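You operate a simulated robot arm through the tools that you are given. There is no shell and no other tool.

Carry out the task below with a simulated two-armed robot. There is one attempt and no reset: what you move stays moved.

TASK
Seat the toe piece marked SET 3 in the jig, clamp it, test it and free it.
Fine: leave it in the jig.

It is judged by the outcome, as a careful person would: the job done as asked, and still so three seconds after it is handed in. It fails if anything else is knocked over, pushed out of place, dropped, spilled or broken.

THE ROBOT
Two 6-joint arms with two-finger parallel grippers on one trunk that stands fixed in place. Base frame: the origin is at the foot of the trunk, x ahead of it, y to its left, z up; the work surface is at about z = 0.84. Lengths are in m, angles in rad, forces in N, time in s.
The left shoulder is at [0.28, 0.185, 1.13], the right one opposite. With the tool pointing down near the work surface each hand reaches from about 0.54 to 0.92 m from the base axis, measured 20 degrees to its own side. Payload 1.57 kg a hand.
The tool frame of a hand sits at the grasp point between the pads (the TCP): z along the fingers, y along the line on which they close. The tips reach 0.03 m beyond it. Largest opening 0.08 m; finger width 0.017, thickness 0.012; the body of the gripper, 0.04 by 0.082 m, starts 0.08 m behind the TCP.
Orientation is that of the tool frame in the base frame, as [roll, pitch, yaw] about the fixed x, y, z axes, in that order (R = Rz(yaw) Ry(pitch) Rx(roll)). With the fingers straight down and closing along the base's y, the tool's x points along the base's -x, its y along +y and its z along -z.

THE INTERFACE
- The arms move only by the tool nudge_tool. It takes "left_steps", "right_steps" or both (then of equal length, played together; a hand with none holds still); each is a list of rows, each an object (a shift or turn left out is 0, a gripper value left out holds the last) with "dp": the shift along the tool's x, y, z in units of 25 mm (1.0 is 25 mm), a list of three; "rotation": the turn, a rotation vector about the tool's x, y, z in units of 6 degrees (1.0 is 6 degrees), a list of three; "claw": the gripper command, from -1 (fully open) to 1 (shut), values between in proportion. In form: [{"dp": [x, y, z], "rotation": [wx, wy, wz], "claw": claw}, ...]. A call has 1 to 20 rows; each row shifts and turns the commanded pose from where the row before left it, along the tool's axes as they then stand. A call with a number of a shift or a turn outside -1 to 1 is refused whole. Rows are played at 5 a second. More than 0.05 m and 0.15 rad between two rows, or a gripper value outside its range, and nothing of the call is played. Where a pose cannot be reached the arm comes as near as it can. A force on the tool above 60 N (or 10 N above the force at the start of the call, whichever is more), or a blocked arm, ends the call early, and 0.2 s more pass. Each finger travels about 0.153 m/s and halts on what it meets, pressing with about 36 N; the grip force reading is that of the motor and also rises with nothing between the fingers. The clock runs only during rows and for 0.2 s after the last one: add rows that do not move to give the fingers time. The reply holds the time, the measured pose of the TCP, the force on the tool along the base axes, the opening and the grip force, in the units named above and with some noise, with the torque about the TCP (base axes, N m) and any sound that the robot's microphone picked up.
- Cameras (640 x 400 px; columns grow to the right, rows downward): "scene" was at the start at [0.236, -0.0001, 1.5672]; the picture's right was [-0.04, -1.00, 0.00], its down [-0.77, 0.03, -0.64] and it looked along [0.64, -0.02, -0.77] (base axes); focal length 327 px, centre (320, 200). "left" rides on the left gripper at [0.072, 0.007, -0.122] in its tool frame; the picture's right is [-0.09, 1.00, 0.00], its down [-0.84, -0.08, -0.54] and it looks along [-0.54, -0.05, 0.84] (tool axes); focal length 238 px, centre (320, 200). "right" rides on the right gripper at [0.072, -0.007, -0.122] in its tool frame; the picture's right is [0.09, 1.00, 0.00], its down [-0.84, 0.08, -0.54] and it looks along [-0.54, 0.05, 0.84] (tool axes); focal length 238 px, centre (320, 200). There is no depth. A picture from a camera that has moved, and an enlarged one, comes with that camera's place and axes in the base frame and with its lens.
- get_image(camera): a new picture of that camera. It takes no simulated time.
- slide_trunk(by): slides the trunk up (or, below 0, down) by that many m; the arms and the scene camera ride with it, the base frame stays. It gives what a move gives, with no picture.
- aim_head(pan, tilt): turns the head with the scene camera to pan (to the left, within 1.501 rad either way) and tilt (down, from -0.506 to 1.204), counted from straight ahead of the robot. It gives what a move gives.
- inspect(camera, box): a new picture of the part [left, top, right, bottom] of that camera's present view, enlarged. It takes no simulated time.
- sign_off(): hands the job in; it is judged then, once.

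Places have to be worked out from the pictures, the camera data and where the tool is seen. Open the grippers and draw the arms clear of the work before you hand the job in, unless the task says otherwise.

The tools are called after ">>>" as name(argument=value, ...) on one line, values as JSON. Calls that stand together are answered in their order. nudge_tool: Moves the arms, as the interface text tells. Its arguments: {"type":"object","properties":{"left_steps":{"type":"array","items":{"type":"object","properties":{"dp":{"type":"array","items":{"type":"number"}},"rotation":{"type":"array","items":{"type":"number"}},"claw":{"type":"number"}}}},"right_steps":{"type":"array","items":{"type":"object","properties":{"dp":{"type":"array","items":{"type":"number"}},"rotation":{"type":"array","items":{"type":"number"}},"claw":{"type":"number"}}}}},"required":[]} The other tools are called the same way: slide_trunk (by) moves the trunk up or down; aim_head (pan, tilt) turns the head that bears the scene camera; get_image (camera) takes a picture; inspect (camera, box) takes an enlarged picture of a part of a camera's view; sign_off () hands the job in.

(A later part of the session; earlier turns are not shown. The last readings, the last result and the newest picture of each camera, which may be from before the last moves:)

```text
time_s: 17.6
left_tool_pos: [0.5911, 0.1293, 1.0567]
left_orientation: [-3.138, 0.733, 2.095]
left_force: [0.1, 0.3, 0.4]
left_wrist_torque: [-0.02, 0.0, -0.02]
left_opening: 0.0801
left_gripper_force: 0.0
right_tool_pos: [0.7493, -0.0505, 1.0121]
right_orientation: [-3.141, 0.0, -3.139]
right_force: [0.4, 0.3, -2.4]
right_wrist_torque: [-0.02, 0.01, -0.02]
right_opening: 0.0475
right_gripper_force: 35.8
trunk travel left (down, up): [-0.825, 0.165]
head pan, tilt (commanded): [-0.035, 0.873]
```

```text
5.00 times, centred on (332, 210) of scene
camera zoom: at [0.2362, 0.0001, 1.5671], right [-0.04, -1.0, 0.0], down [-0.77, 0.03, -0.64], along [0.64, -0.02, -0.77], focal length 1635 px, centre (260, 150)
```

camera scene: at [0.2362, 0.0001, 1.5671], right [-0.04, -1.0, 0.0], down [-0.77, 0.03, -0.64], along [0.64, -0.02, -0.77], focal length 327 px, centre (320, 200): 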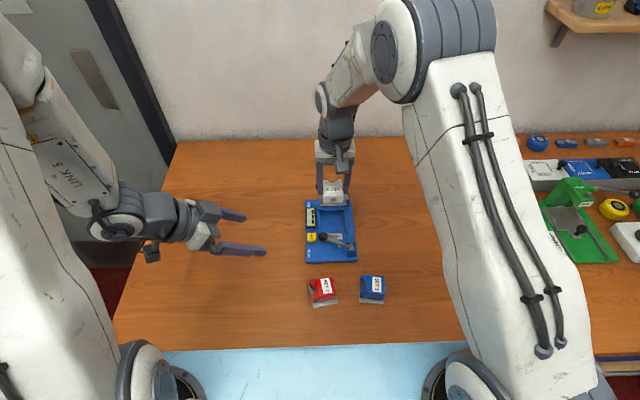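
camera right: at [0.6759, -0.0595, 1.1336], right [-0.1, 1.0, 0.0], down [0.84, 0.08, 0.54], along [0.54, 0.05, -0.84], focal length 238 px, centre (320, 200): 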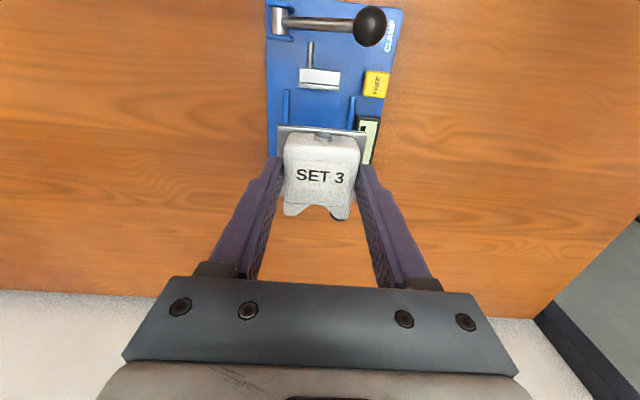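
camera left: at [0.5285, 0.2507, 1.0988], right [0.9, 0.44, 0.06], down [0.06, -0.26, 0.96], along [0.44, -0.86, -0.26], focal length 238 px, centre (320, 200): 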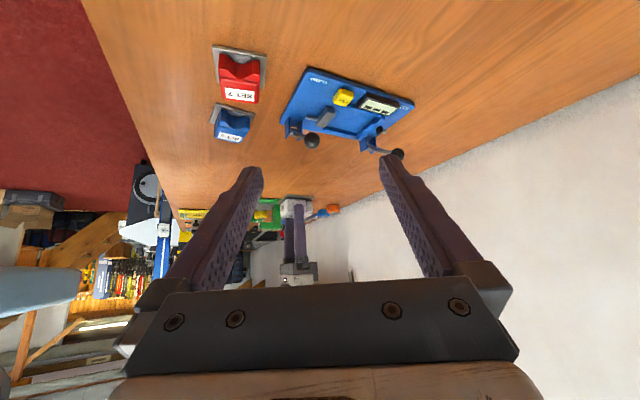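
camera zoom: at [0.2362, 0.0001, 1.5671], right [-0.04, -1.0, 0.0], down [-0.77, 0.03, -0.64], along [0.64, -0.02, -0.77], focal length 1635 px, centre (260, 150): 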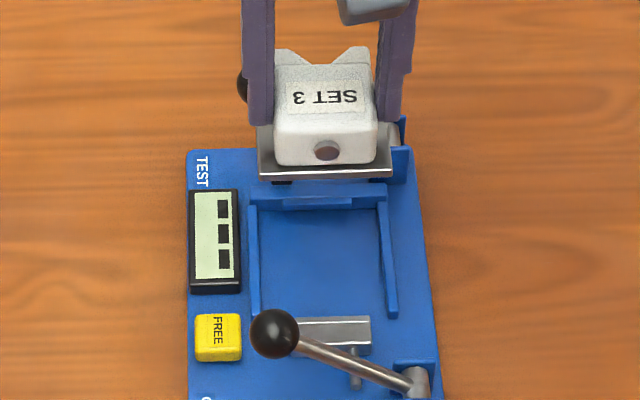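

Relative to the hand: nest centre is y −0.0556 (plate centre now −0.0528), and the free gap between pusher nose (0.714) and lip (~0.791) is centred on the plate's current x. I shift −2.8 mm in y and lower until the plate is just above the wall tops.

>>> nudge_tool(right_steps=[{"dp": [0, -0.11, 0.5]}, {"dp": [0, 0, 0.8]}, {"dp": [0, 0, 0.8]}, {"dp": [0, 0, 0.8]}, {"dp": [0, 0, 0.6]}, {"dp": [0, 0, 0.3]}, {}])

>>> inspect(camera="right", box=[220, 20, 420, 200])

>>> inspect(camera="left", box=[290, 75, 420, 170])

>>> inspect(camera="scene", box=[300, 170, 364, 250])

```text
time_s: 19.2
left_tool_pos: [0.5915, 0.1297, 1.056]
left_orientation: [-3.138, 0.733, 2.094]
left_force: [-0.5, -0.1, 0.0]
left_wrist_torque: [-0.02, -0.03, 0.0]
left_opening: 0.0799
left_gripper_force: 0.0
right_tool_pos: [0.7478, -0.0551, 0.9168]
right_orientation: [-3.141, -0.001, -3.138]
right_force: [-0.5, 1.2, -2.6]
right_wrist_torque: [-0.01, 0.0, 0.02]
right_opening: 0.0477
right_gripper_force: 36.1
trunk travel left (down, up): [-0.825, 0.165]
head pan, tilt (commanded): [-0.035, 0.873]
```

```text
2.22 times, centred on (320, 110) of right
camera zoom: at [0.6749, -0.064, 1.0391], right [-0.1, 1.0, 0.0], down [0.84, 0.08, 0.54], along [0.54, 0.05, -0.84], focal length 530 px, centre (320, 400)
```

zoom: 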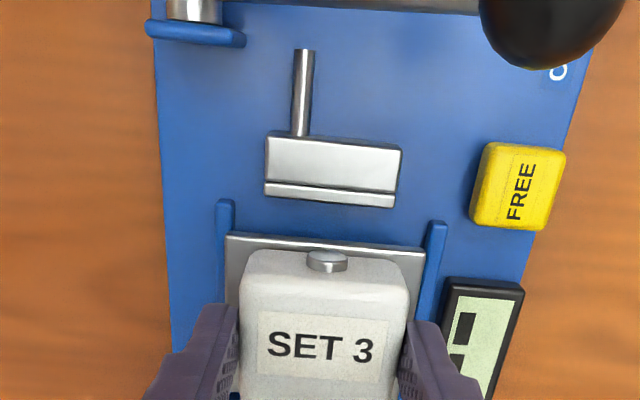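

```text
4.21 times, centred on (355, 122) of left
camera zoom: at [0.5285, 0.2507, 1.0987], right [0.9, 0.44, 0.06], down [0.06, -0.26, 0.96], along [0.44, -0.86, -0.26], focal length 1004 px, centre (173, 526)
```

zoom: 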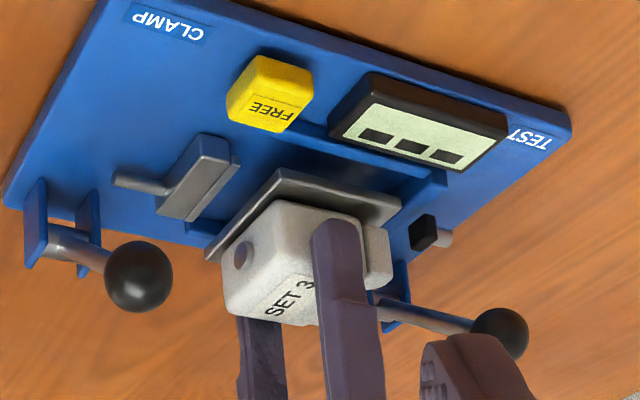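

```text
5.00 times, centred on (332, 210) of scene
camera zoom: at [0.2362, 0.0, 1.5671], right [-0.04, -1.0, 0.0], down [-0.77, 0.03, -0.64], along [0.64, -0.02, -0.77], focal length 1635 px, centre (260, 150)
```

zoom: 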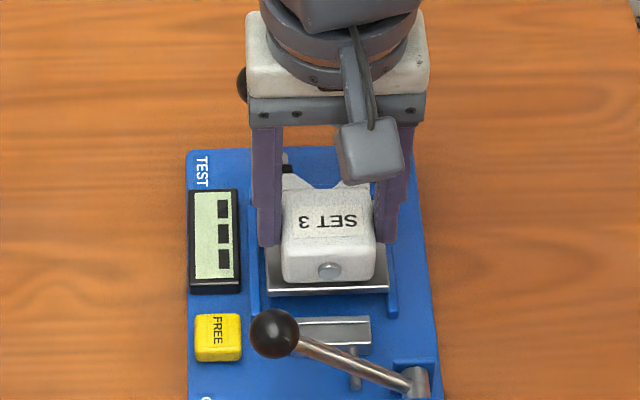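

Plate is about 9 mm above the wall tops and about 2 mm too far to −y according to both views. I correct +2 mm in y and lower 6 mm more, then check again.

>>> nudge_tool(right_steps=[{"dp": [0, 0.08, 0]}, {"dp": [0, 0, 0.15]}, {"dp": [0, 0, 0.1]}, {}])

>>> inspect(camera="right", box=[250, 60, 390, 180])

>>> inspect(camera="left", box=[320, 90, 400, 150])

>>> inspect(camera="scene", box=[310, 195, 358, 245])

```text
time_s: 20.2
left_tool_pos: [0.5913, 0.1305, 1.0551]
left_orientation: [-3.14, 0.734, 2.094]
left_force: [-0.2, 0.7, 0.6]
left_wrist_torque: [0.02, 0.0, -0.03]
left_opening: 0.0799
left_gripper_force: 0.0
right_tool_pos: [0.7472, -0.0534, 0.9107]
right_orientation: [3.141, 0.0, -3.137]
right_force: [0.6, 0.3, -2.5]
right_wrist_torque: [0.03, 0.02, 0.01]
right_opening: 0.0475
right_gripper_force: 36.3
trunk travel left (down, up): [-0.825, 0.165]
head pan, tilt (commanded): [-0.035, 0.873]
```

```text
3.33 times, centred on (320, 120) of right
camera zoom: at [0.675, -0.0615, 1.0325], right [-0.1, 1.0, 0.0], down [0.84, 0.08, 0.54], along [0.54, 0.05, -0.84], focal length 794 px, centre (320, 467)
```

zoom: 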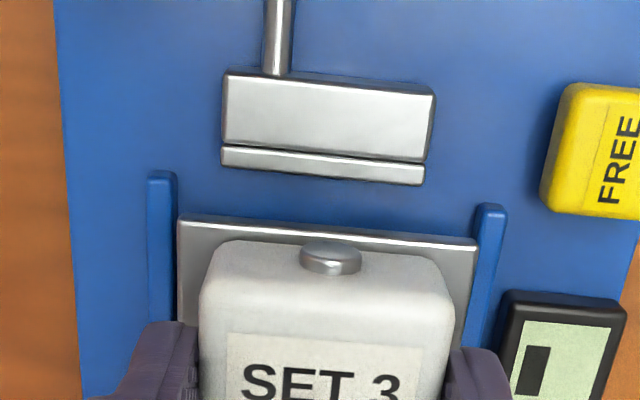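

```text
6.67 times, centred on (360, 120) of left
camera zoom: at [0.5285, 0.2507, 1.0987], right [0.9, 0.44, 0.06], down [0.06, -0.26, 0.96], along [0.44, -0.86, -0.26], focal length 1589 px, centre (53, 733)
```

zoom: 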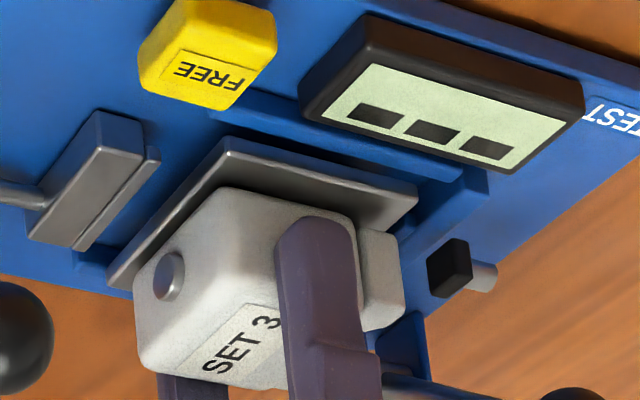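

```text
8.00 times, centred on (334, 220) of scene
camera zoom: at [0.2362, 0.0, 1.5671], right [-0.04, -1.0, 0.0], down [-0.77, 0.03, -0.64], along [0.64, -0.02, -0.77], focal length 2617 px, centre (208, 40)
```

zoom: 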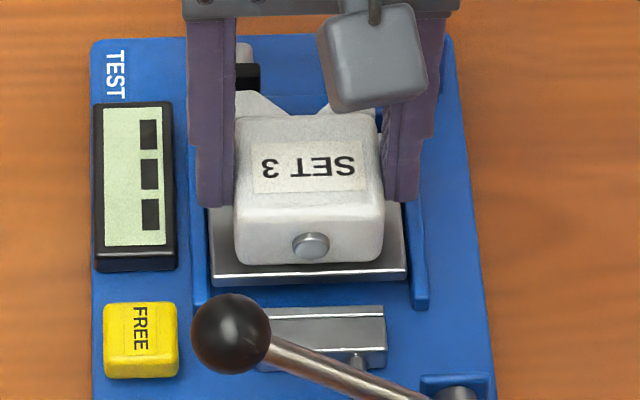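

Plate now looks centred between the walls in both views. I lower in small steps toward the base plate and watch the force.

>>> nudge_tool(right_steps=[{"dp": [0, 0, 0.12]}, {"dp": [0, 0, 0.12]}, {"dp": [0, 0, 0.12]}, {}])

>>> inspect(camera="left", box=[320, 90, 400, 150])

>>> inspect(camera="right", box=[250, 60, 390, 180])

>>> inspect(camera="scene", box=[310, 195, 358, 245])

```text
time_s: 21.2
left_tool_pos: [0.5925, 0.1291, 1.0553]
left_orientation: [-3.142, 0.732, 2.093]
left_force: [-0.4, -0.8, 0.0]
left_wrist_torque: [-0.01, 0.04, 0.01]
left_opening: 0.08
left_gripper_force: 0.1
right_tool_pos: [0.7467, -0.0525, 0.9014]
right_orientation: [-3.141, 0.0, -3.139]
right_force: [-1.9, -4.5, 2.2]
right_wrist_torque: [-0.09, -0.05, -0.07]
right_opening: 0.0474
right_gripper_force: 36.3
trunk travel left (down, up): [-0.825, 0.165]
head pan, tilt (commanded): [-0.035, 0.873]
```

```text
6.67 times, centred on (360, 120) of left
camera zoom: at [0.5283, 0.2504, 1.099], right [0.9, 0.44, 0.06], down [0.06, -0.26, 0.96], along [0.44, -0.86, -0.26], focal length 1589 px, centre (53, 733)
```

zoom: 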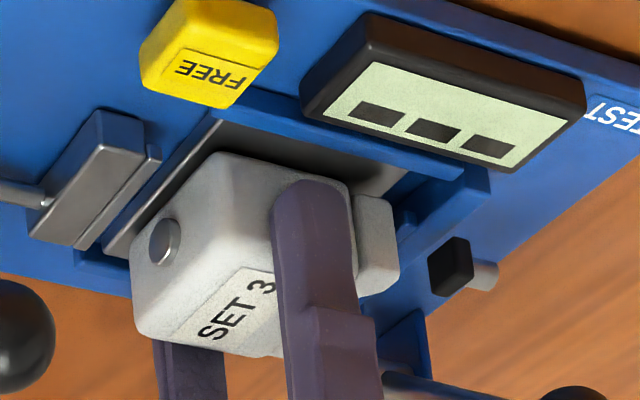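

```text
3.33 times, centred on (320, 120) of right
camera zoom: at [0.6742, -0.0613, 1.0232], right [-0.09, 1.0, 0.0], down [0.84, 0.08, 0.54], along [0.54, 0.05, -0.84], focal length 794 px, centre (320, 467)
```

zoom: 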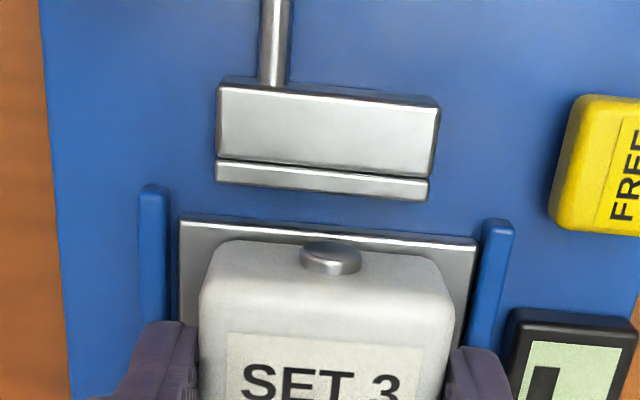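

```text
8.00 times, centred on (334, 220) of scene
camera zoom: at [0.2358, -0.0003, 1.5673], right [-0.04, -1.0, 0.0], down [-0.77, 0.03, -0.64], along [0.64, -0.02, -0.77], focal length 2617 px, centre (208, 40)
```

zoom: 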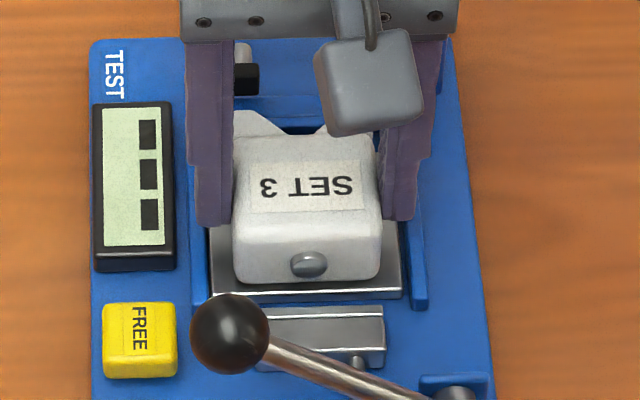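

Contact is starting (force y −4.5 N): the plate is in the nest but brushing the left wall. I ease it 1.2 mm to −y and lower a little more.

>>> nudge_tool(right_steps=[{"dp": [0, -0.05, 0]}, {}, {"dp": [0, 0, 0.08]}, {}])

```text
time_s: 22.2
left_tool_pos: [0.5909, 0.131, 1.056]
left_orientation: [-3.139, 0.732, 2.094]
left_force: [1.0, 0.4, 0.0]
left_wrist_torque: [-0.02, -0.02, -0.01]
left_opening: 0.08
left_gripper_force: 0.0
right_tool_pos: [0.7478, -0.0531, 0.9008]
right_orientation: [3.141, 0.003, -3.136]
right_force: [-3.8, 1.6, 20.2]
right_wrist_torque: [0.02, 0.77, 0.0]
right_opening: 0.0474
right_gripper_force: 36.2
trunk travel left (down, up): [-0.825, 0.165]
head pan, tilt (commanded): [-0.035, 0.873]
```

Upward force is 20 N with a torque showing contact at the plate's rear edge; I look before going on.

>>> inspect(camera="left", box=[320, 90, 400, 150])

>>> inspect(camera="right", box=[250, 60, 390, 180])

>>> inspect(camera="scene", box=[310, 195, 358, 245])

>>> inspect(camera="left", box=[325, 92, 375, 132])

```text
6.67 times, centred on (360, 120) of left
camera zoom: at [0.5276, 0.2509, 1.0994], right [0.9, 0.44, 0.06], down [0.06, -0.26, 0.96], along [0.44, -0.86, -0.26], focal length 1589 px, centre (53, 733)
```

zoom: 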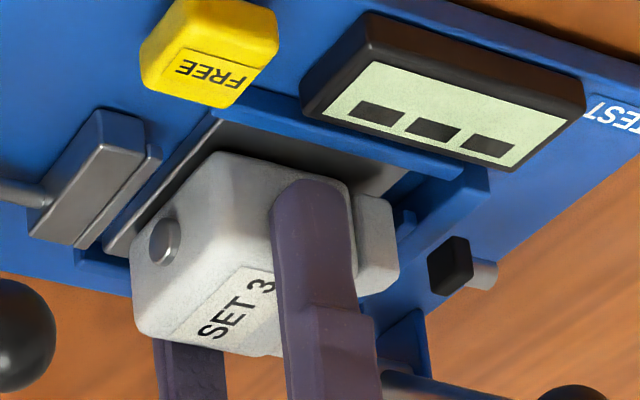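

```text
3.33 times, centred on (320, 120) of right
camera zoom: at [0.6738, -0.0616, 1.0229], right [-0.1, 1.0, 0.0], down [0.83, 0.08, 0.54], along [0.54, 0.05, -0.84], focal length 794 px, centre (320, 467)
```

zoom: 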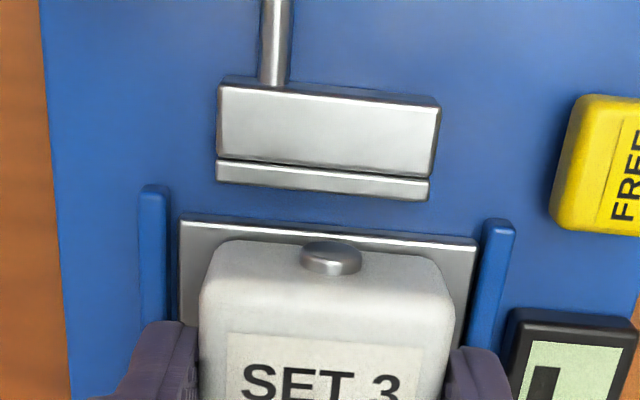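

```text
8.00 times, centred on (334, 220) of scene
camera zoom: at [0.2349, 0.0002, 1.5676], right [-0.04, -1.0, 0.0], down [-0.76, 0.03, -0.64], along [0.64, -0.02, -0.77], focal length 2617 px, centre (208, 40)
```

zoom: 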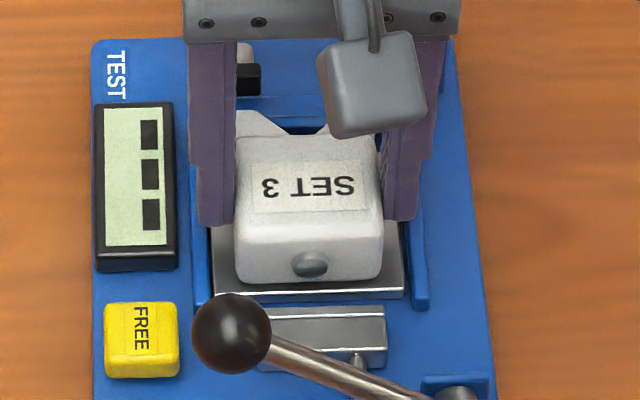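

```text
10.00 times, centred on (350, 112) of left
camera zoom: at [0.5276, 0.2509, 1.0994], right [0.9, 0.44, 0.06], down [0.06, -0.26, 0.96], along [0.44, -0.86, -0.26], focal length 2384 px, centre (20, 1080)
```

zoom: 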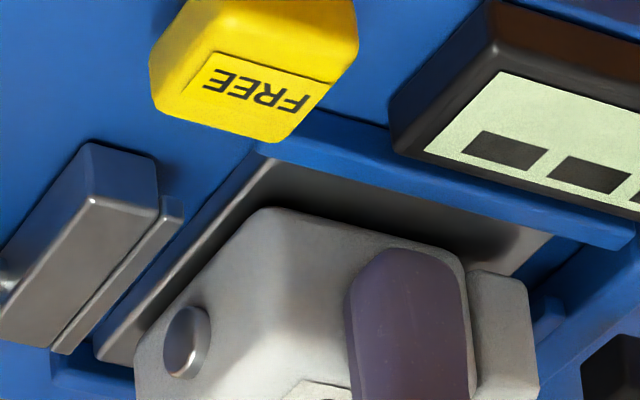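

The plate sits inside the nest on the base (base top ≈0.850), just with a slight tilt from the grip. I back off the press, open a few millimetres so it settles flat, then re-grip before sliding it under the lip.

>>> nudge_tool(right_steps=[{"dp": [0, 0, -0.05]}, {}, {"claw": -0.35}, {"claw": -0.35}, {"claw": -0.35}])

>>> inspect(camera="scene", box=[310, 195, 358, 245])

>>> inspect(camera="right", box=[230, 60, 410, 220])

>>> inspect(camera="left", box=[320, 90, 400, 150])

```text
time_s: 23.4
left_tool_pos: [0.5916, 0.1304, 1.0557]
left_orientation: [-3.138, 0.734, 2.095]
left_force: [-0.4, -0.4, 0.2]
left_wrist_torque: [-0.02, 0.0, -0.04]
left_opening: 0.0801
left_gripper_force: 0.1
right_tool_pos: [0.7466, -0.0545, 0.9005]
right_orientation: [-3.141, 0.002, -3.137]
right_force: [-0.7, 0.4, 0.5]
right_wrist_torque: [0.0, 0.01, -0.03]
right_opening: 0.0537
right_gripper_force: 0.1
trunk travel left (down, up): [-0.825, 0.165]
head pan, tilt (commanded): [-0.035, 0.873]
```

```text
8.00 times, centred on (334, 220) of scene
camera zoom: at [0.236, 0.0, 1.5671], right [-0.04, -1.0, 0.0], down [-0.77, 0.03, -0.64], along [0.64, -0.02, -0.77], focal length 2617 px, centre (208, 40)
```

zoom: 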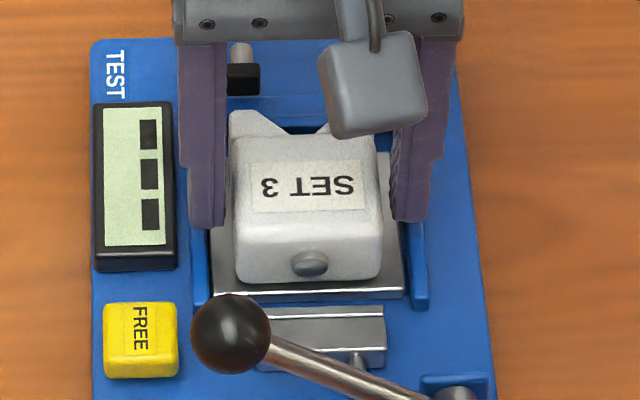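

```text
2.50 times, centred on (320, 140) of right
camera zoom: at [0.674, -0.0621, 1.0225], right [-0.1, 1.0, 0.0], down [0.84, 0.08, 0.54], along [0.54, 0.05, -0.84], focal length 596 px, centre (320, 350)
```

zoom: 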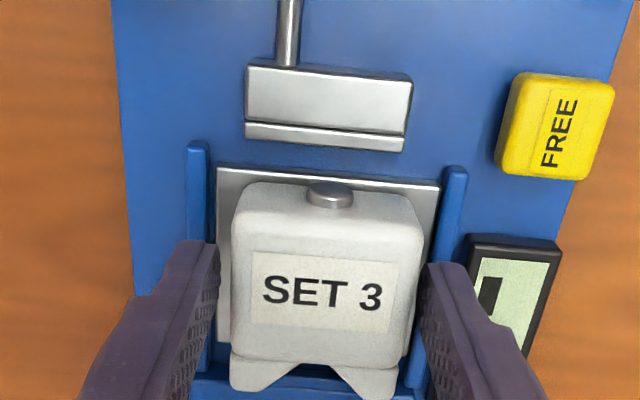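

```text
6.67 times, centred on (360, 120) of left
camera zoom: at [0.5284, 0.2507, 1.0988], right [0.9, 0.44, 0.06], down [0.06, -0.26, 0.96], along [0.44, -0.86, -0.26], focal length 1589 px, centre (53, 733)
```

zoom: 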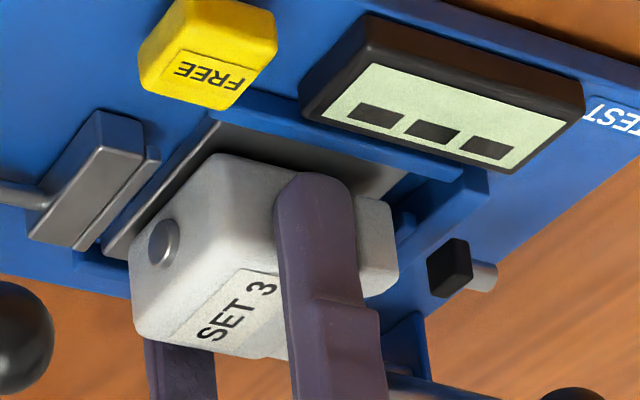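

Piece lies flat in the nest. I re-grip it and slide it toward +x under the lip in small steps, watching force.

>>> nudge_tool(right_steps=[{"claw": 0.3}, {"claw": 1}, {"claw": 1}, {"dp": [-0.15, 0, 0]}, {"dp": [-0.15, 0, 0]}, {"dp": [-0.1, 0, 0]}, {}])

>>> inspect(camera="scene", box=[310, 190, 358, 245])

>>> inspect(camera="left", box=[320, 90, 400, 150])

>>> inspect(camera="right", box=[230, 60, 410, 220])

```text
time_s: 25.0
left_tool_pos: [0.5917, 0.1298, 1.0559]
left_orientation: [-3.138, 0.734, 2.094]
left_force: [-0.2, 0.3, 0.0]
left_wrist_torque: [-0.03, 0.03, 0.01]
left_opening: 0.08
left_gripper_force: 0.0
right_tool_pos: [0.7586, -0.0533, 0.9007]
right_orientation: [3.141, 0.001, -3.137]
right_force: [0.2, -0.4, -0.4]
right_wrist_torque: [-0.01, -0.02, 0.01]
right_opening: 0.0472
right_gripper_force: 35.7
trunk travel left (down, up): [-0.825, 0.165]
head pan, tilt (commanded): [-0.035, 0.873]
```

```text
7.27 times, centred on (334, 218) of scene
camera zoom: at [0.2362, 0.0, 1.5671], right [-0.04, -1.0, 0.0], down [-0.77, 0.03, -0.64], along [0.64, -0.02, -0.77], focal length 2379 px, centre (218, 73)
```

zoom: 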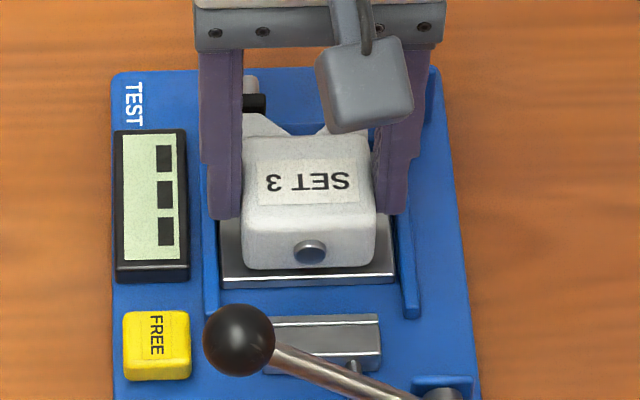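

```text
6.67 times, centred on (360, 120) of left
camera zoom: at [0.5285, 0.2507, 1.0987], right [0.9, 0.44, 0.06], down [0.06, -0.26, 0.96], along [0.44, -0.86, -0.26], focal length 1589 px, centre (53, 733)
```

zoom: 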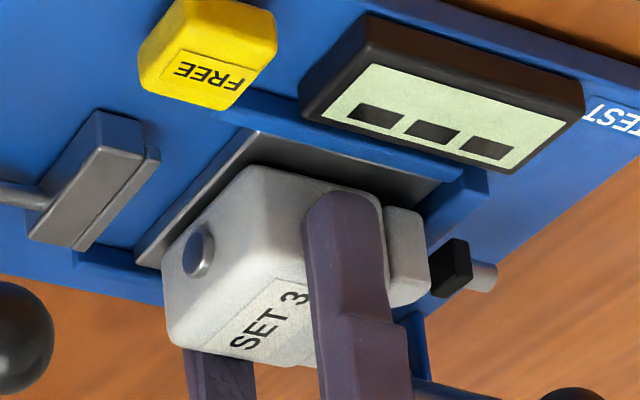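

```text
2.50 times, centred on (320, 140) of right
camera zoom: at [0.6845, -0.0618, 1.023], right [-0.1, 1.0, 0.0], down [0.84, 0.08, 0.54], along [0.54, 0.05, -0.84], focal length 596 px, centre (320, 350)
```

zoom: 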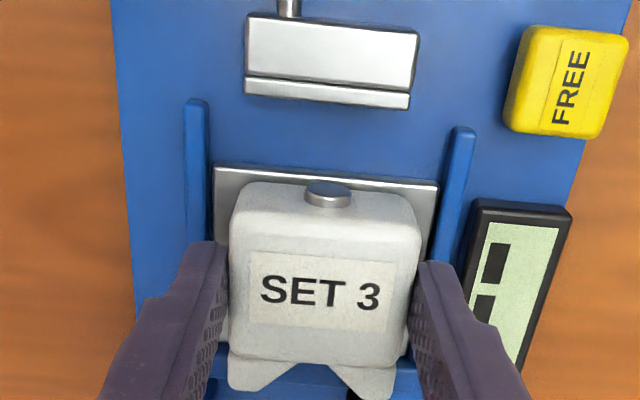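

Slid 10 mm freely. The wing is now close to the plunger; I continue in 1 mm steps until the back wall is felt.

>>> nudge_tool(right_steps=[{"dp": [-0.05, 0, 0]}, {"dp": [-0.05, 0, 0]}, {}])

>>> inspect(camera="left", box=[340, 100, 400, 145])

>>> inspect(camera="scene", box=[310, 185, 358, 235])

```text
time_s: 25.8
left_tool_pos: [0.5914, 0.1297, 1.0553]
left_orientation: [-3.139, 0.733, 2.095]
left_force: [-0.3, -0.8, 0.2]
left_wrist_torque: [0.0, -0.03, 0.01]
left_opening: 0.0798
left_gripper_force: 0.0
right_tool_pos: [0.7578, -0.0538, 0.9001]
right_orientation: [-3.141, -0.003, -3.139]
right_force: [-8.6, 1.8, 0.0]
right_wrist_torque: [0.07, 0.33, -0.2]
right_opening: 0.0474
right_gripper_force: 35.9
trunk travel left (down, up): [-0.825, 0.165]
head pan, tilt (commanded): [-0.035, 0.873]
```

```text
8.89 times, centred on (370, 122) of left
camera zoom: at [0.5282, 0.2508, 1.0989], right [0.9, 0.44, 0.06], down [0.06, -0.26, 0.96], along [0.44, -0.86, -0.26], focal length 2119 px, centre (-124, 889)
```

zoom: 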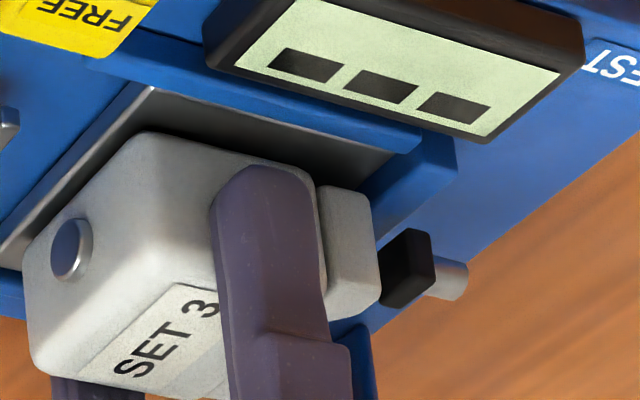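

```text
8.00 times, centred on (334, 210) of scene
camera zoom: at [0.2357, 0.0001, 1.5672], right [-0.04, -1.0, 0.0], down [-0.77, 0.03, -0.64], along [0.64, -0.02, -0.77], focal length 2617 px, centre (208, 120)
```

zoom: 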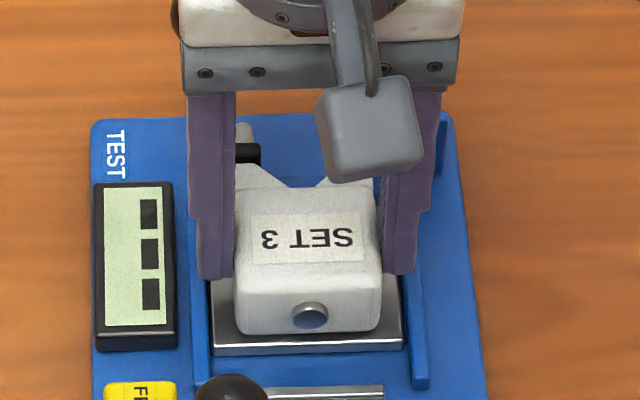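

Contact with the back wall is felt (−8.6 N in x, through the plate's front corner) so the piece is home under the lip. I open the fingers slightly and withdraw straight up.

>>> nudge_tool(right_steps=[{"claw": -0.35}, {"claw": -0.35}, {"claw": -0.35}, {"dp": [0, 0, -0.3]}, {"dp": [0, 0, -0.8]}, {"dp": [0, 0, -0.9]}, {"dp": [0, 0, -0.9]}, {"dp": [0, 0, -0.9]}, {}])

>>> inspect(camera="left", box=[290, 75, 420, 170])

>>> inspect(camera="scene", box=[300, 180, 372, 260])

>>> get_image(camera="right")

```text
time_s: 27.8
left_tool_pos: [0.592, 0.1307, 1.0561]
left_orientation: [-3.139, 0.733, 2.093]
left_force: [0.2, -0.5, 0.0]
left_wrist_torque: [0.0, 0.03, 0.01]
left_opening: 0.08
left_gripper_force: 0.0
right_tool_pos: [0.7583, -0.0552, 0.9971]
right_orientation: [-3.14, 0.0, -3.138]
right_force: [0.0, 0.5, -0.4]
right_wrist_torque: [-0.01, 0.05, 0.02]
right_opening: 0.0539
right_gripper_force: 0.0
trunk travel left (down, up): [-0.825, 0.165]
head pan, tilt (commanded): [-0.035, 0.873]
```

```text
4.21 times, centred on (355, 122) of left
camera zoom: at [0.5284, 0.2507, 1.0988], right [0.9, 0.44, 0.06], down [0.06, -0.26, 0.96], along [0.44, -0.86, -0.26], focal length 1004 px, centre (173, 526)
```

zoom: 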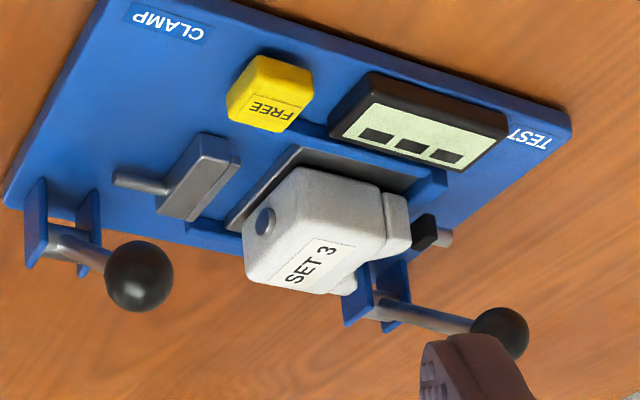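

```text
5.00 times, centred on (336, 220) of scene
camera zoom: at [0.2359, 0.0, 1.5672], right [-0.04, -1.0, 0.0], down [-0.77, 0.03, -0.64], along [0.64, -0.02, -0.77], focal length 1635 px, centre (240, 100)
```

zoom: 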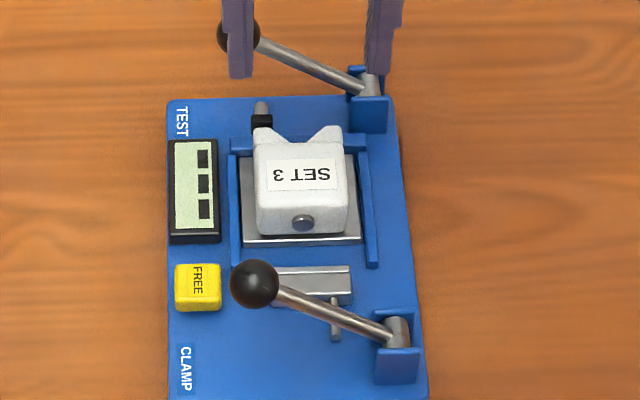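

```text
taken
camera right: at [0.6861, -0.0631, 1.1193], right [-0.1, 1.0, 0.0], down [0.84, 0.08, 0.54], along [0.54, 0.05, -0.84], focal length 238 px, centre (320, 200)
```

right: 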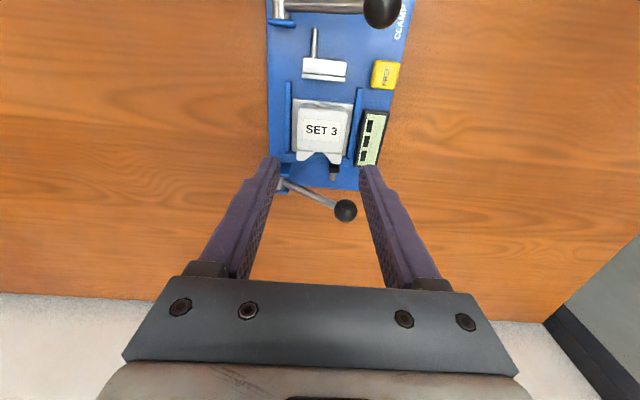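

The piece stands in the nest, upright and square. I zoom to check the front edge against the back wall and the plunger clearance.

>>> inspect(camera="left", box=[335, 95, 405, 150])

>>> inspect(camera="scene", box=[310, 190, 358, 230])

>>> inspect(camera="right", box=[260, 70, 380, 190])

```text
7.27 times, centred on (370, 122) of left
camera zoom: at [0.5284, 0.2507, 1.0988], right [0.9, 0.44, 0.06], down [0.06, -0.26, 0.96], along [0.44, -0.86, -0.26], focal length 1734 px, centre (-44, 764)
```

zoom: 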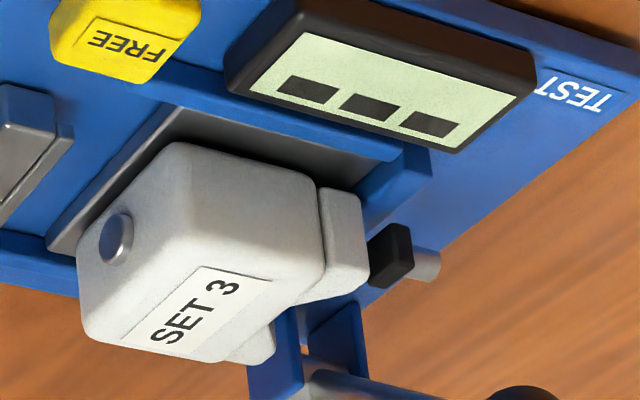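

```text
10.00 times, centred on (334, 210) of scene
camera zoom: at [0.2359, 0.0, 1.5672], right [-0.04, -1.0, 0.0], down [-0.77, 0.03, -0.64], along [0.64, -0.02, -0.77], focal length 3271 px, centre (180, 100)
```

zoom: 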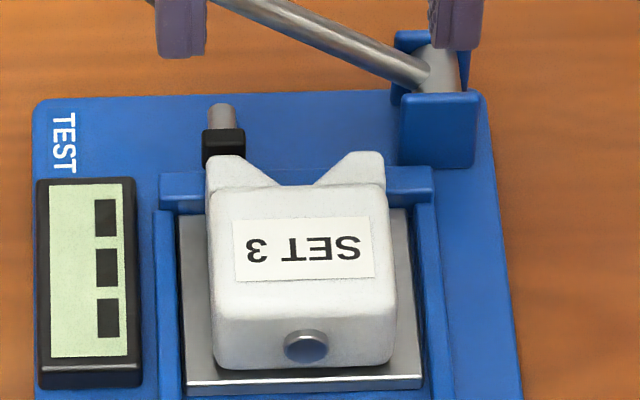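

```text
3.33 times, centred on (320, 130) of right
camera zoom: at [0.6861, -0.0631, 1.1193], right [-0.1, 1.0, 0.0], down [0.84, 0.08, 0.54], along [0.54, 0.05, -0.84], focal length 794 px, centre (320, 433)
```

zoom: 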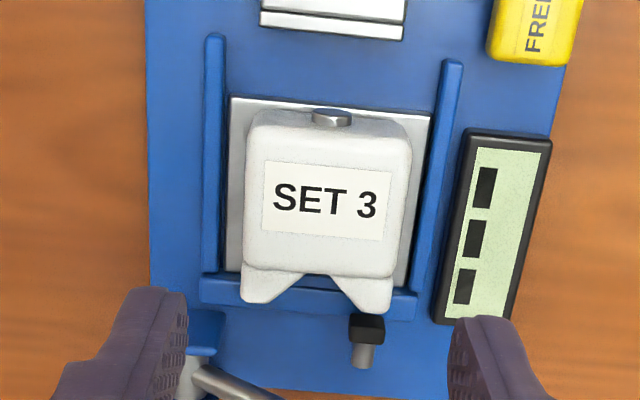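

The piece is seated; the pusher will square the last degree. Next the CLAMP lever: knob at about (0.6615, −0.0255, 0.927), pivot y ≈ −0.0955. I close the right fingers and move them above the knob.

>>> nudge_tool(right_steps=[{"dp": [0, 0, -0.3], "claw": 0.3}, {"dp": [0.8, 0.28, 0], "claw": 1}, {"dp": [0.8, 0.28, 0], "claw": 1}, {"dp": [0.8, 0.28, 0], "claw": 1}, {"dp": [0.8, 0.28, 0]}, {"dp": [0.67, 0.24, 0]}, {}])

>>> inspect(camera="left", box=[270, 75, 420, 180])

>>> inspect(camera="scene", box=[290, 170, 380, 270])

>>> get_image(camera="right")

```text
time_s: 29.4
left_tool_pos: [0.5916, 0.1289, 1.0554]
left_orientation: [-3.14, 0.733, 2.095]
left_force: [-0.5, -0.2, -0.6]
left_wrist_torque: [0.05, 0.03, 0.02]
left_opening: 0.0799
left_gripper_force: 0.1
right_tool_pos: [0.6637, -0.022, 1.0036]
right_orientation: [3.141, 0.0, -3.14]
right_force: [0.5, 0.5, 0.2]
right_wrist_torque: [-0.03, 0.01, 0.0]
right_opening: 0.0003
right_gripper_force: 21.2
trunk travel left (down, up): [-0.825, 0.165]
head pan, tilt (commanded): [-0.035, 0.873]
```

```text
3.81 times, centred on (345, 128) of left
camera zoom: at [0.5284, 0.2507, 1.0988], right [0.9, 0.44, 0.06], down [0.06, -0.26, 0.96], along [0.44, -0.86, -0.26], focal length 908 px, centre (225, 476)
```

zoom: 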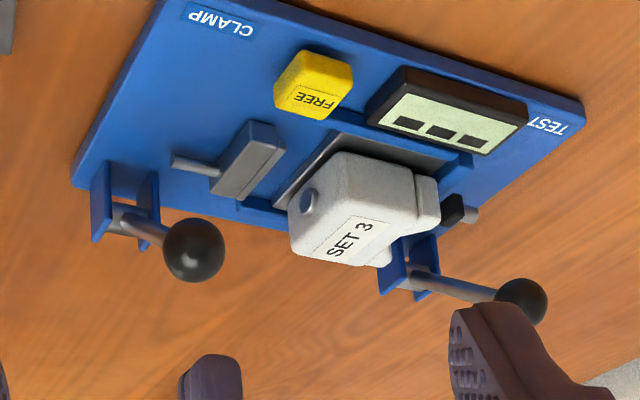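

```text
4.00 times, centred on (335, 220) of scene
camera zoom: at [0.2359, 0.0001, 1.5672], right [-0.04, -1.0, 0.0], down [-0.77, 0.03, -0.64], along [0.64, -0.02, -0.77], focal length 1308 px, centre (260, 120)
```

zoom: 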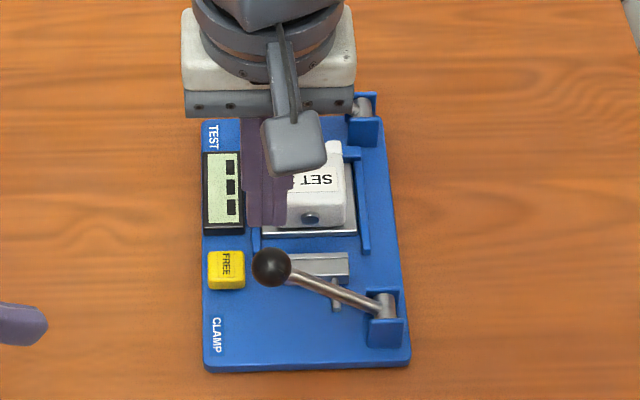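

```text
taken
camera right: at [0.591, -0.0301, 1.1253], right [-0.1, 1.0, 0.0], down [0.84, 0.08, 0.54], along [0.54, 0.05, -0.84], focal length 238 px, centre (320, 200)
```

right: 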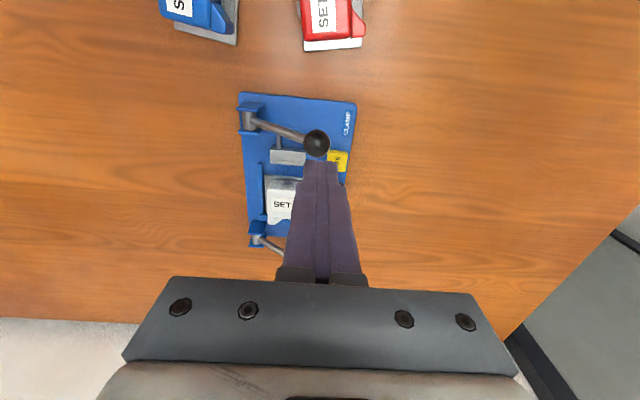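

The fingertips are above the knob (about 3 mm to its +y side). I lower onto it and begin pressing along its arc.

>>> nudge_tool(right_steps=[{"dp": [0.05, -0.05, 0.7]}, {"dp": [0, 0, 0.6]}, {"dp": [0, 0.1, 0.3]}, {"dp": [0, 0.1, 0.3]}, {}])

>>> inspect(camera="left", box=[270, 75, 420, 180])

>>> inspect(camera="scene", box=[290, 170, 380, 270])

```text
time_s: 30.6
left_tool_pos: [0.5909, 0.1292, 1.056]
left_orientation: [-3.138, 0.734, 2.095]
left_force: [-0.2, 1.2, 0.1]
left_wrist_torque: [-0.01, -0.02, -0.02]
left_opening: 0.0801
left_gripper_force: 0.1
right_tool_pos: [0.6627, -0.017, 0.9548]
right_orientation: [3.141, 0.001, -3.138]
right_force: [-0.5, 0.4, 0.8]
right_wrist_torque: [0.0, -0.01, 0.0]
right_opening: 0.0001
right_gripper_force: 21.4
trunk travel left (down, up): [-0.825, 0.165]
head pan, tilt (commanded): [-0.035, 0.873]
```

```text
3.81 times, centred on (345, 128) of left
camera zoom: at [0.5285, 0.2507, 1.0987], right [0.9, 0.44, 0.06], down [0.06, -0.26, 0.96], along [0.44, -0.86, -0.26], focal length 908 px, centre (225, 476)
```

zoom: 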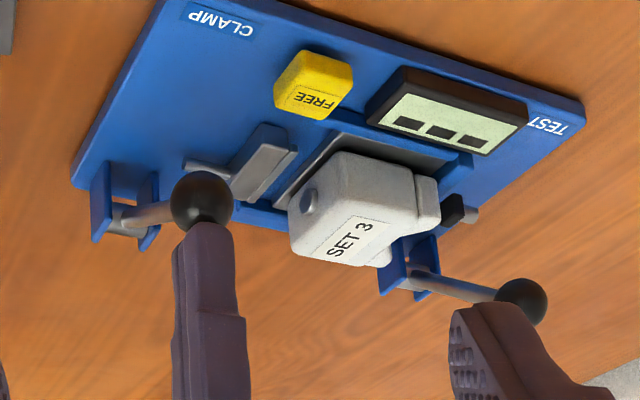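

```text
4.00 times, centred on (335, 220) of scene
camera zoom: at [0.2361, 0.0, 1.5671], right [-0.04, -1.0, 0.0], down [-0.77, 0.03, -0.64], along [0.64, -0.02, -0.77], focal length 1308 px, centre (260, 120)
```

zoom: 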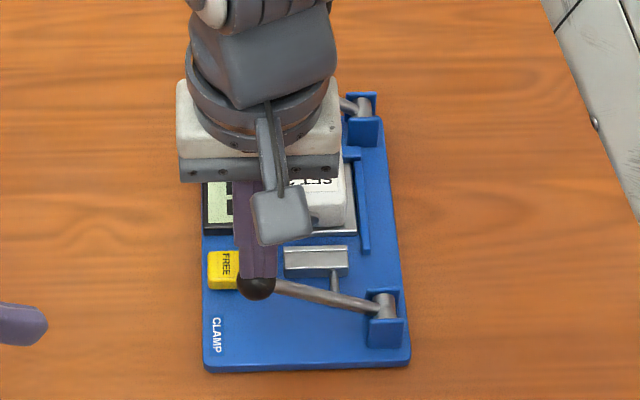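

The lever is turning and the pusher advances toward the piece with little force. I continue pressing along the arc.

>>> nudge_tool(right_steps=[{"dp": [0, 0.1, 0.28]}, {"dp": [0, 0.08, 0.28]}, {"dp": [0, 0.05, 0.28]}, {}])

>>> inspect(camera="left", box=[270, 75, 420, 180])

>>> inspect(camera="scene", box=[290, 170, 380, 270])

```text
time_s: 31.6
left_tool_pos: [0.5908, 0.1298, 1.0555]
left_orientation: [-3.138, 0.733, 2.092]
left_force: [-0.4, 0.2, -0.7]
left_wrist_torque: [0.01, 0.03, 0.02]
left_opening: 0.0799
left_gripper_force: 0.1
right_tool_pos: [0.6635, -0.0111, 0.9351]
right_orientation: [-3.14, -0.001, -3.138]
right_force: [0.0, 0.6, 0.9]
right_wrist_torque: [0.04, 0.01, 0.03]
right_opening: 0.0
right_gripper_force: 20.9
trunk travel left (down, up): [-0.825, 0.165]
head pan, tilt (commanded): [-0.035, 0.873]
```

```text
3.81 times, centred on (345, 128) of left
camera zoom: at [0.5284, 0.2507, 1.0988], right [0.9, 0.44, 0.06], down [0.06, -0.26, 0.96], along [0.44, -0.86, -0.26], focal length 908 px, centre (225, 476)
```

zoom: 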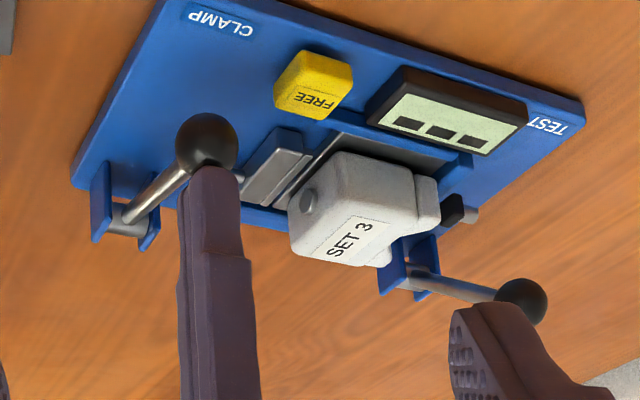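

```text
4.00 times, centred on (335, 220) of scene
camera zoom: at [0.236, 0.0001, 1.5672], right [-0.04, -1.0, 0.0], down [-0.77, 0.03, -0.64], along [0.64, -0.02, -0.77], focal length 1308 px, centre (260, 120)
```

zoom: 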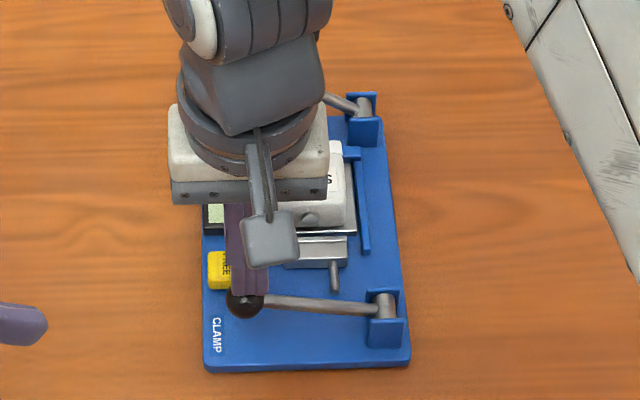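

The pusher is nearly at the plate. I keep pressing, now straight down in smaller steps while watching force and sound.

>>> nudge_tool(right_steps=[{"dp": [0, 0.02, 0.2]}, {"dp": [0, 0, 0.2]}, {"dp": [0, 0, 0.2]}, {}])

>>> inspect(camera="left", box=[270, 75, 420, 180])

>>> inspect(camera="scene", box=[290, 170, 380, 270])

```text
time_s: 32.6
left_tool_pos: [0.5904, 0.129, 1.0562]
left_orientation: [-3.138, 0.734, 2.097]
left_force: [-0.5, 0.1, -0.4]
left_wrist_torque: [-0.01, 0.04, 0.0]
left_opening: 0.0799
left_gripper_force: 0.2
right_tool_pos: [0.6617, -0.0106, 0.9196]
right_orientation: [-3.139, 0.001, -3.139]
right_force: [0.2, -1.5, 12.5]
right_wrist_torque: [0.0, 0.04, 0.02]
right_opening: 0.0
right_gripper_force: 21.2
trunk travel left (down, up): [-0.825, 0.165]
head pan, tilt (commanded): [-0.035, 0.873]
```

```text
3.81 times, centred on (345, 128) of left
camera zoom: at [0.5281, 0.2506, 1.0992], right [0.9, 0.44, 0.06], down [0.06, -0.26, 0.96], along [0.44, -0.86, -0.26], focal length 908 px, centre (225, 476)
```

zoom: 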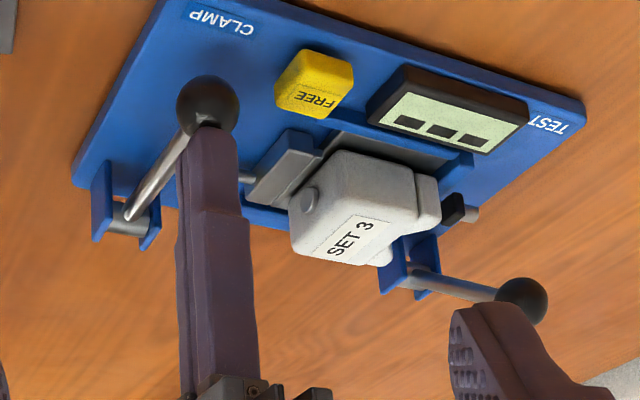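

```text
4.00 times, centred on (335, 220) of scene
camera zoom: at [0.2355, -0.0001, 1.5674], right [-0.04, -1.0, 0.0], down [-0.76, 0.03, -0.64], along [0.64, -0.02, -0.77], focal length 1308 px, centre (260, 120)
```

zoom: 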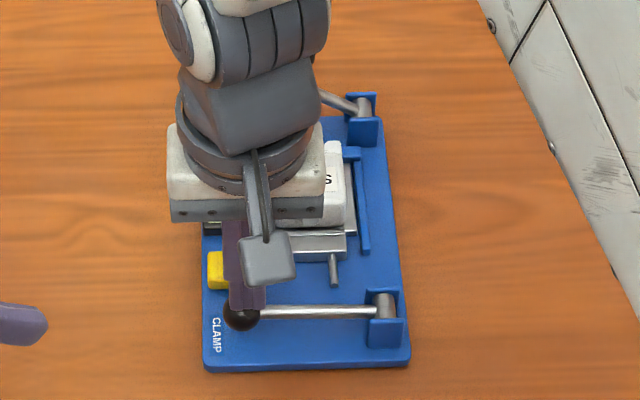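

Resistance rises (12.5 N) as the pusher meets the plate. I press further in small steps toward a latch or stop.

>>> nudge_tool(right_steps=[{"dp": [0, 0, 0.12]}, {"dp": [0, 0, 0.12]}, {}])

>>> inspect(camera="left", box=[270, 75, 420, 180])

```text
time_s: 33.3
left_tool_pos: [0.5899, 0.1292, 1.0561]
left_orientation: [3.141, 0.73, 2.092]
left_force: [0.5, 0.3, 1.2]
left_wrist_torque: [0.0, 0.01, 0.02]
left_opening: 0.0802
left_gripper_force: 0.1
right_tool_pos: [0.6622, -0.011, 0.919]
right_orientation: [3.139, 0.005, -3.137]
right_force: [-12.5, -3.4, 39.4]
right_wrist_torque: [-0.04, 0.4, -0.03]
right_opening: 0.0003
right_gripper_force: 21.5
trunk travel left (down, up): [-0.825, 0.165]
head pan, tilt (commanded): [-0.035, 0.873]
stopped in row 3 (right hand): the force on the tool passed its limit at 61 N (the readings are from after the stop); the commanded pose is now the measured one
```

```text
3.81 times, centred on (345, 128) of left
camera zoom: at [0.5267, 0.2504, 1.1], right [0.9, 0.44, 0.06], down [0.06, -0.26, 0.96], along [0.44, -0.86, -0.26], focal length 908 px, centre (225, 476)
```

zoom: 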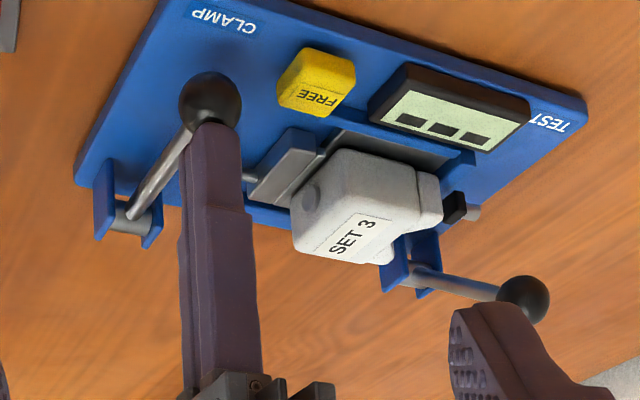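

The lever hit a hard stop at horizontal (61 N). I back the hand off upward and see whether the clamp stays down.

>>> nudge_tool(right_steps=[{"dp": [0, 0, -0.3]}, {"dp": [0, 0, -0.8]}, {"dp": [0, 0, -0.9]}, {"dp": [0, 0, -0.9]}, {"dp": [0, 0, -0.6]}, {}])

>>> inspect(camera="left", box=[270, 75, 420, 180])

>>> inspect(camera="scene", box=[290, 170, 380, 270])

>>> inspect(camera="right", box=[220, 80, 400, 260])

```text
time_s: 34.7
left_tool_pos: [0.5917, 0.1292, 1.056]
left_orientation: [-3.141, 0.733, 2.095]
left_force: [-0.6, -0.7, 0.3]
left_wrist_torque: [0.02, -0.01, 0.04]
left_opening: 0.0803
left_gripper_force: 0.1
right_tool_pos: [0.6613, -0.0107, 1.0028]
right_orientation: [3.141, 0.004, -3.139]
right_force: [0.8, 0.5, 0.1]
right_wrist_torque: [-0.01, 0.01, -0.01]
right_opening: 0.0001
right_gripper_force: 22.0
trunk travel left (down, up): [-0.825, 0.165]
head pan, tilt (commanded): [-0.035, 0.873]
```

```text
3.81 times, centred on (345, 128) of left
camera zoom: at [0.5284, 0.2507, 1.0988], right [0.9, 0.44, 0.06], down [0.06, -0.26, 0.96], along [0.44, -0.86, -0.26], focal length 908 px, centre (225, 476)
```

zoom: 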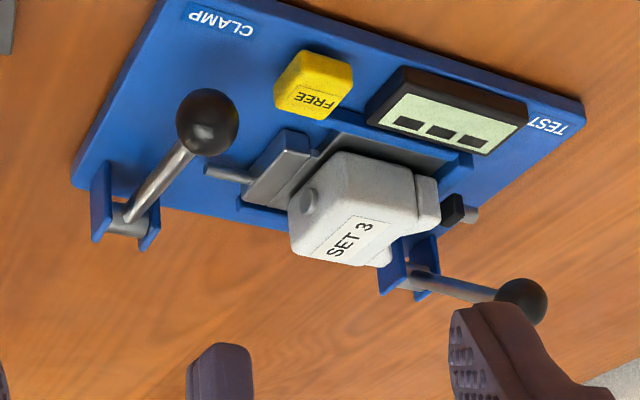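

```text
4.00 times, centred on (335, 220) of scene
camera zoom: at [0.2359, 0.0, 1.5672], right [-0.04, -1.0, 0.0], down [-0.77, 0.03, -0.64], along [0.64, -0.02, -0.77], focal length 1308 px, centre (260, 120)
```

zoom: 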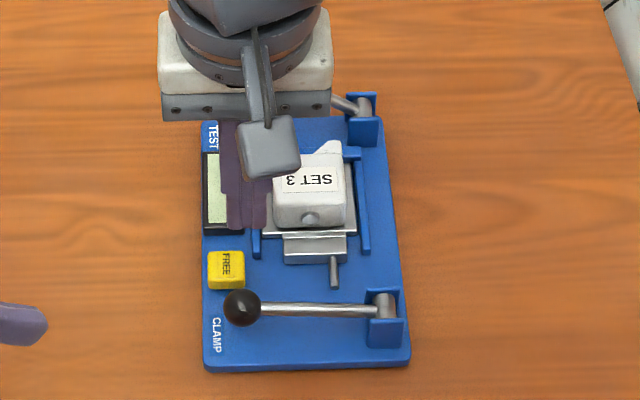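

```text
2.22 times, centred on (310, 170) of right
camera zoom: at [0.5887, -0.0192, 1.1255], right [-0.1, 1.0, 0.0], down [0.83, 0.08, 0.55], along [0.54, 0.05, -0.84], focal length 530 px, centre (342, 267)
```

zoom: 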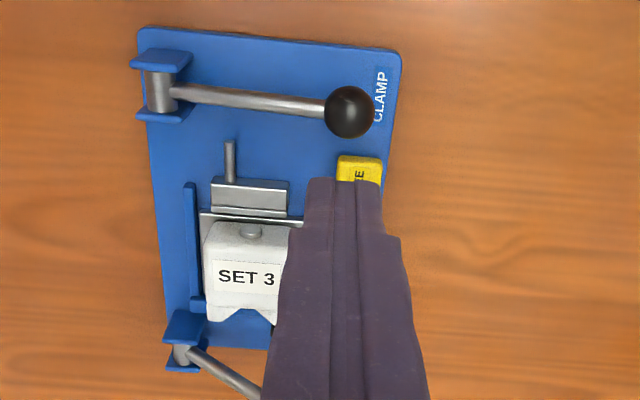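

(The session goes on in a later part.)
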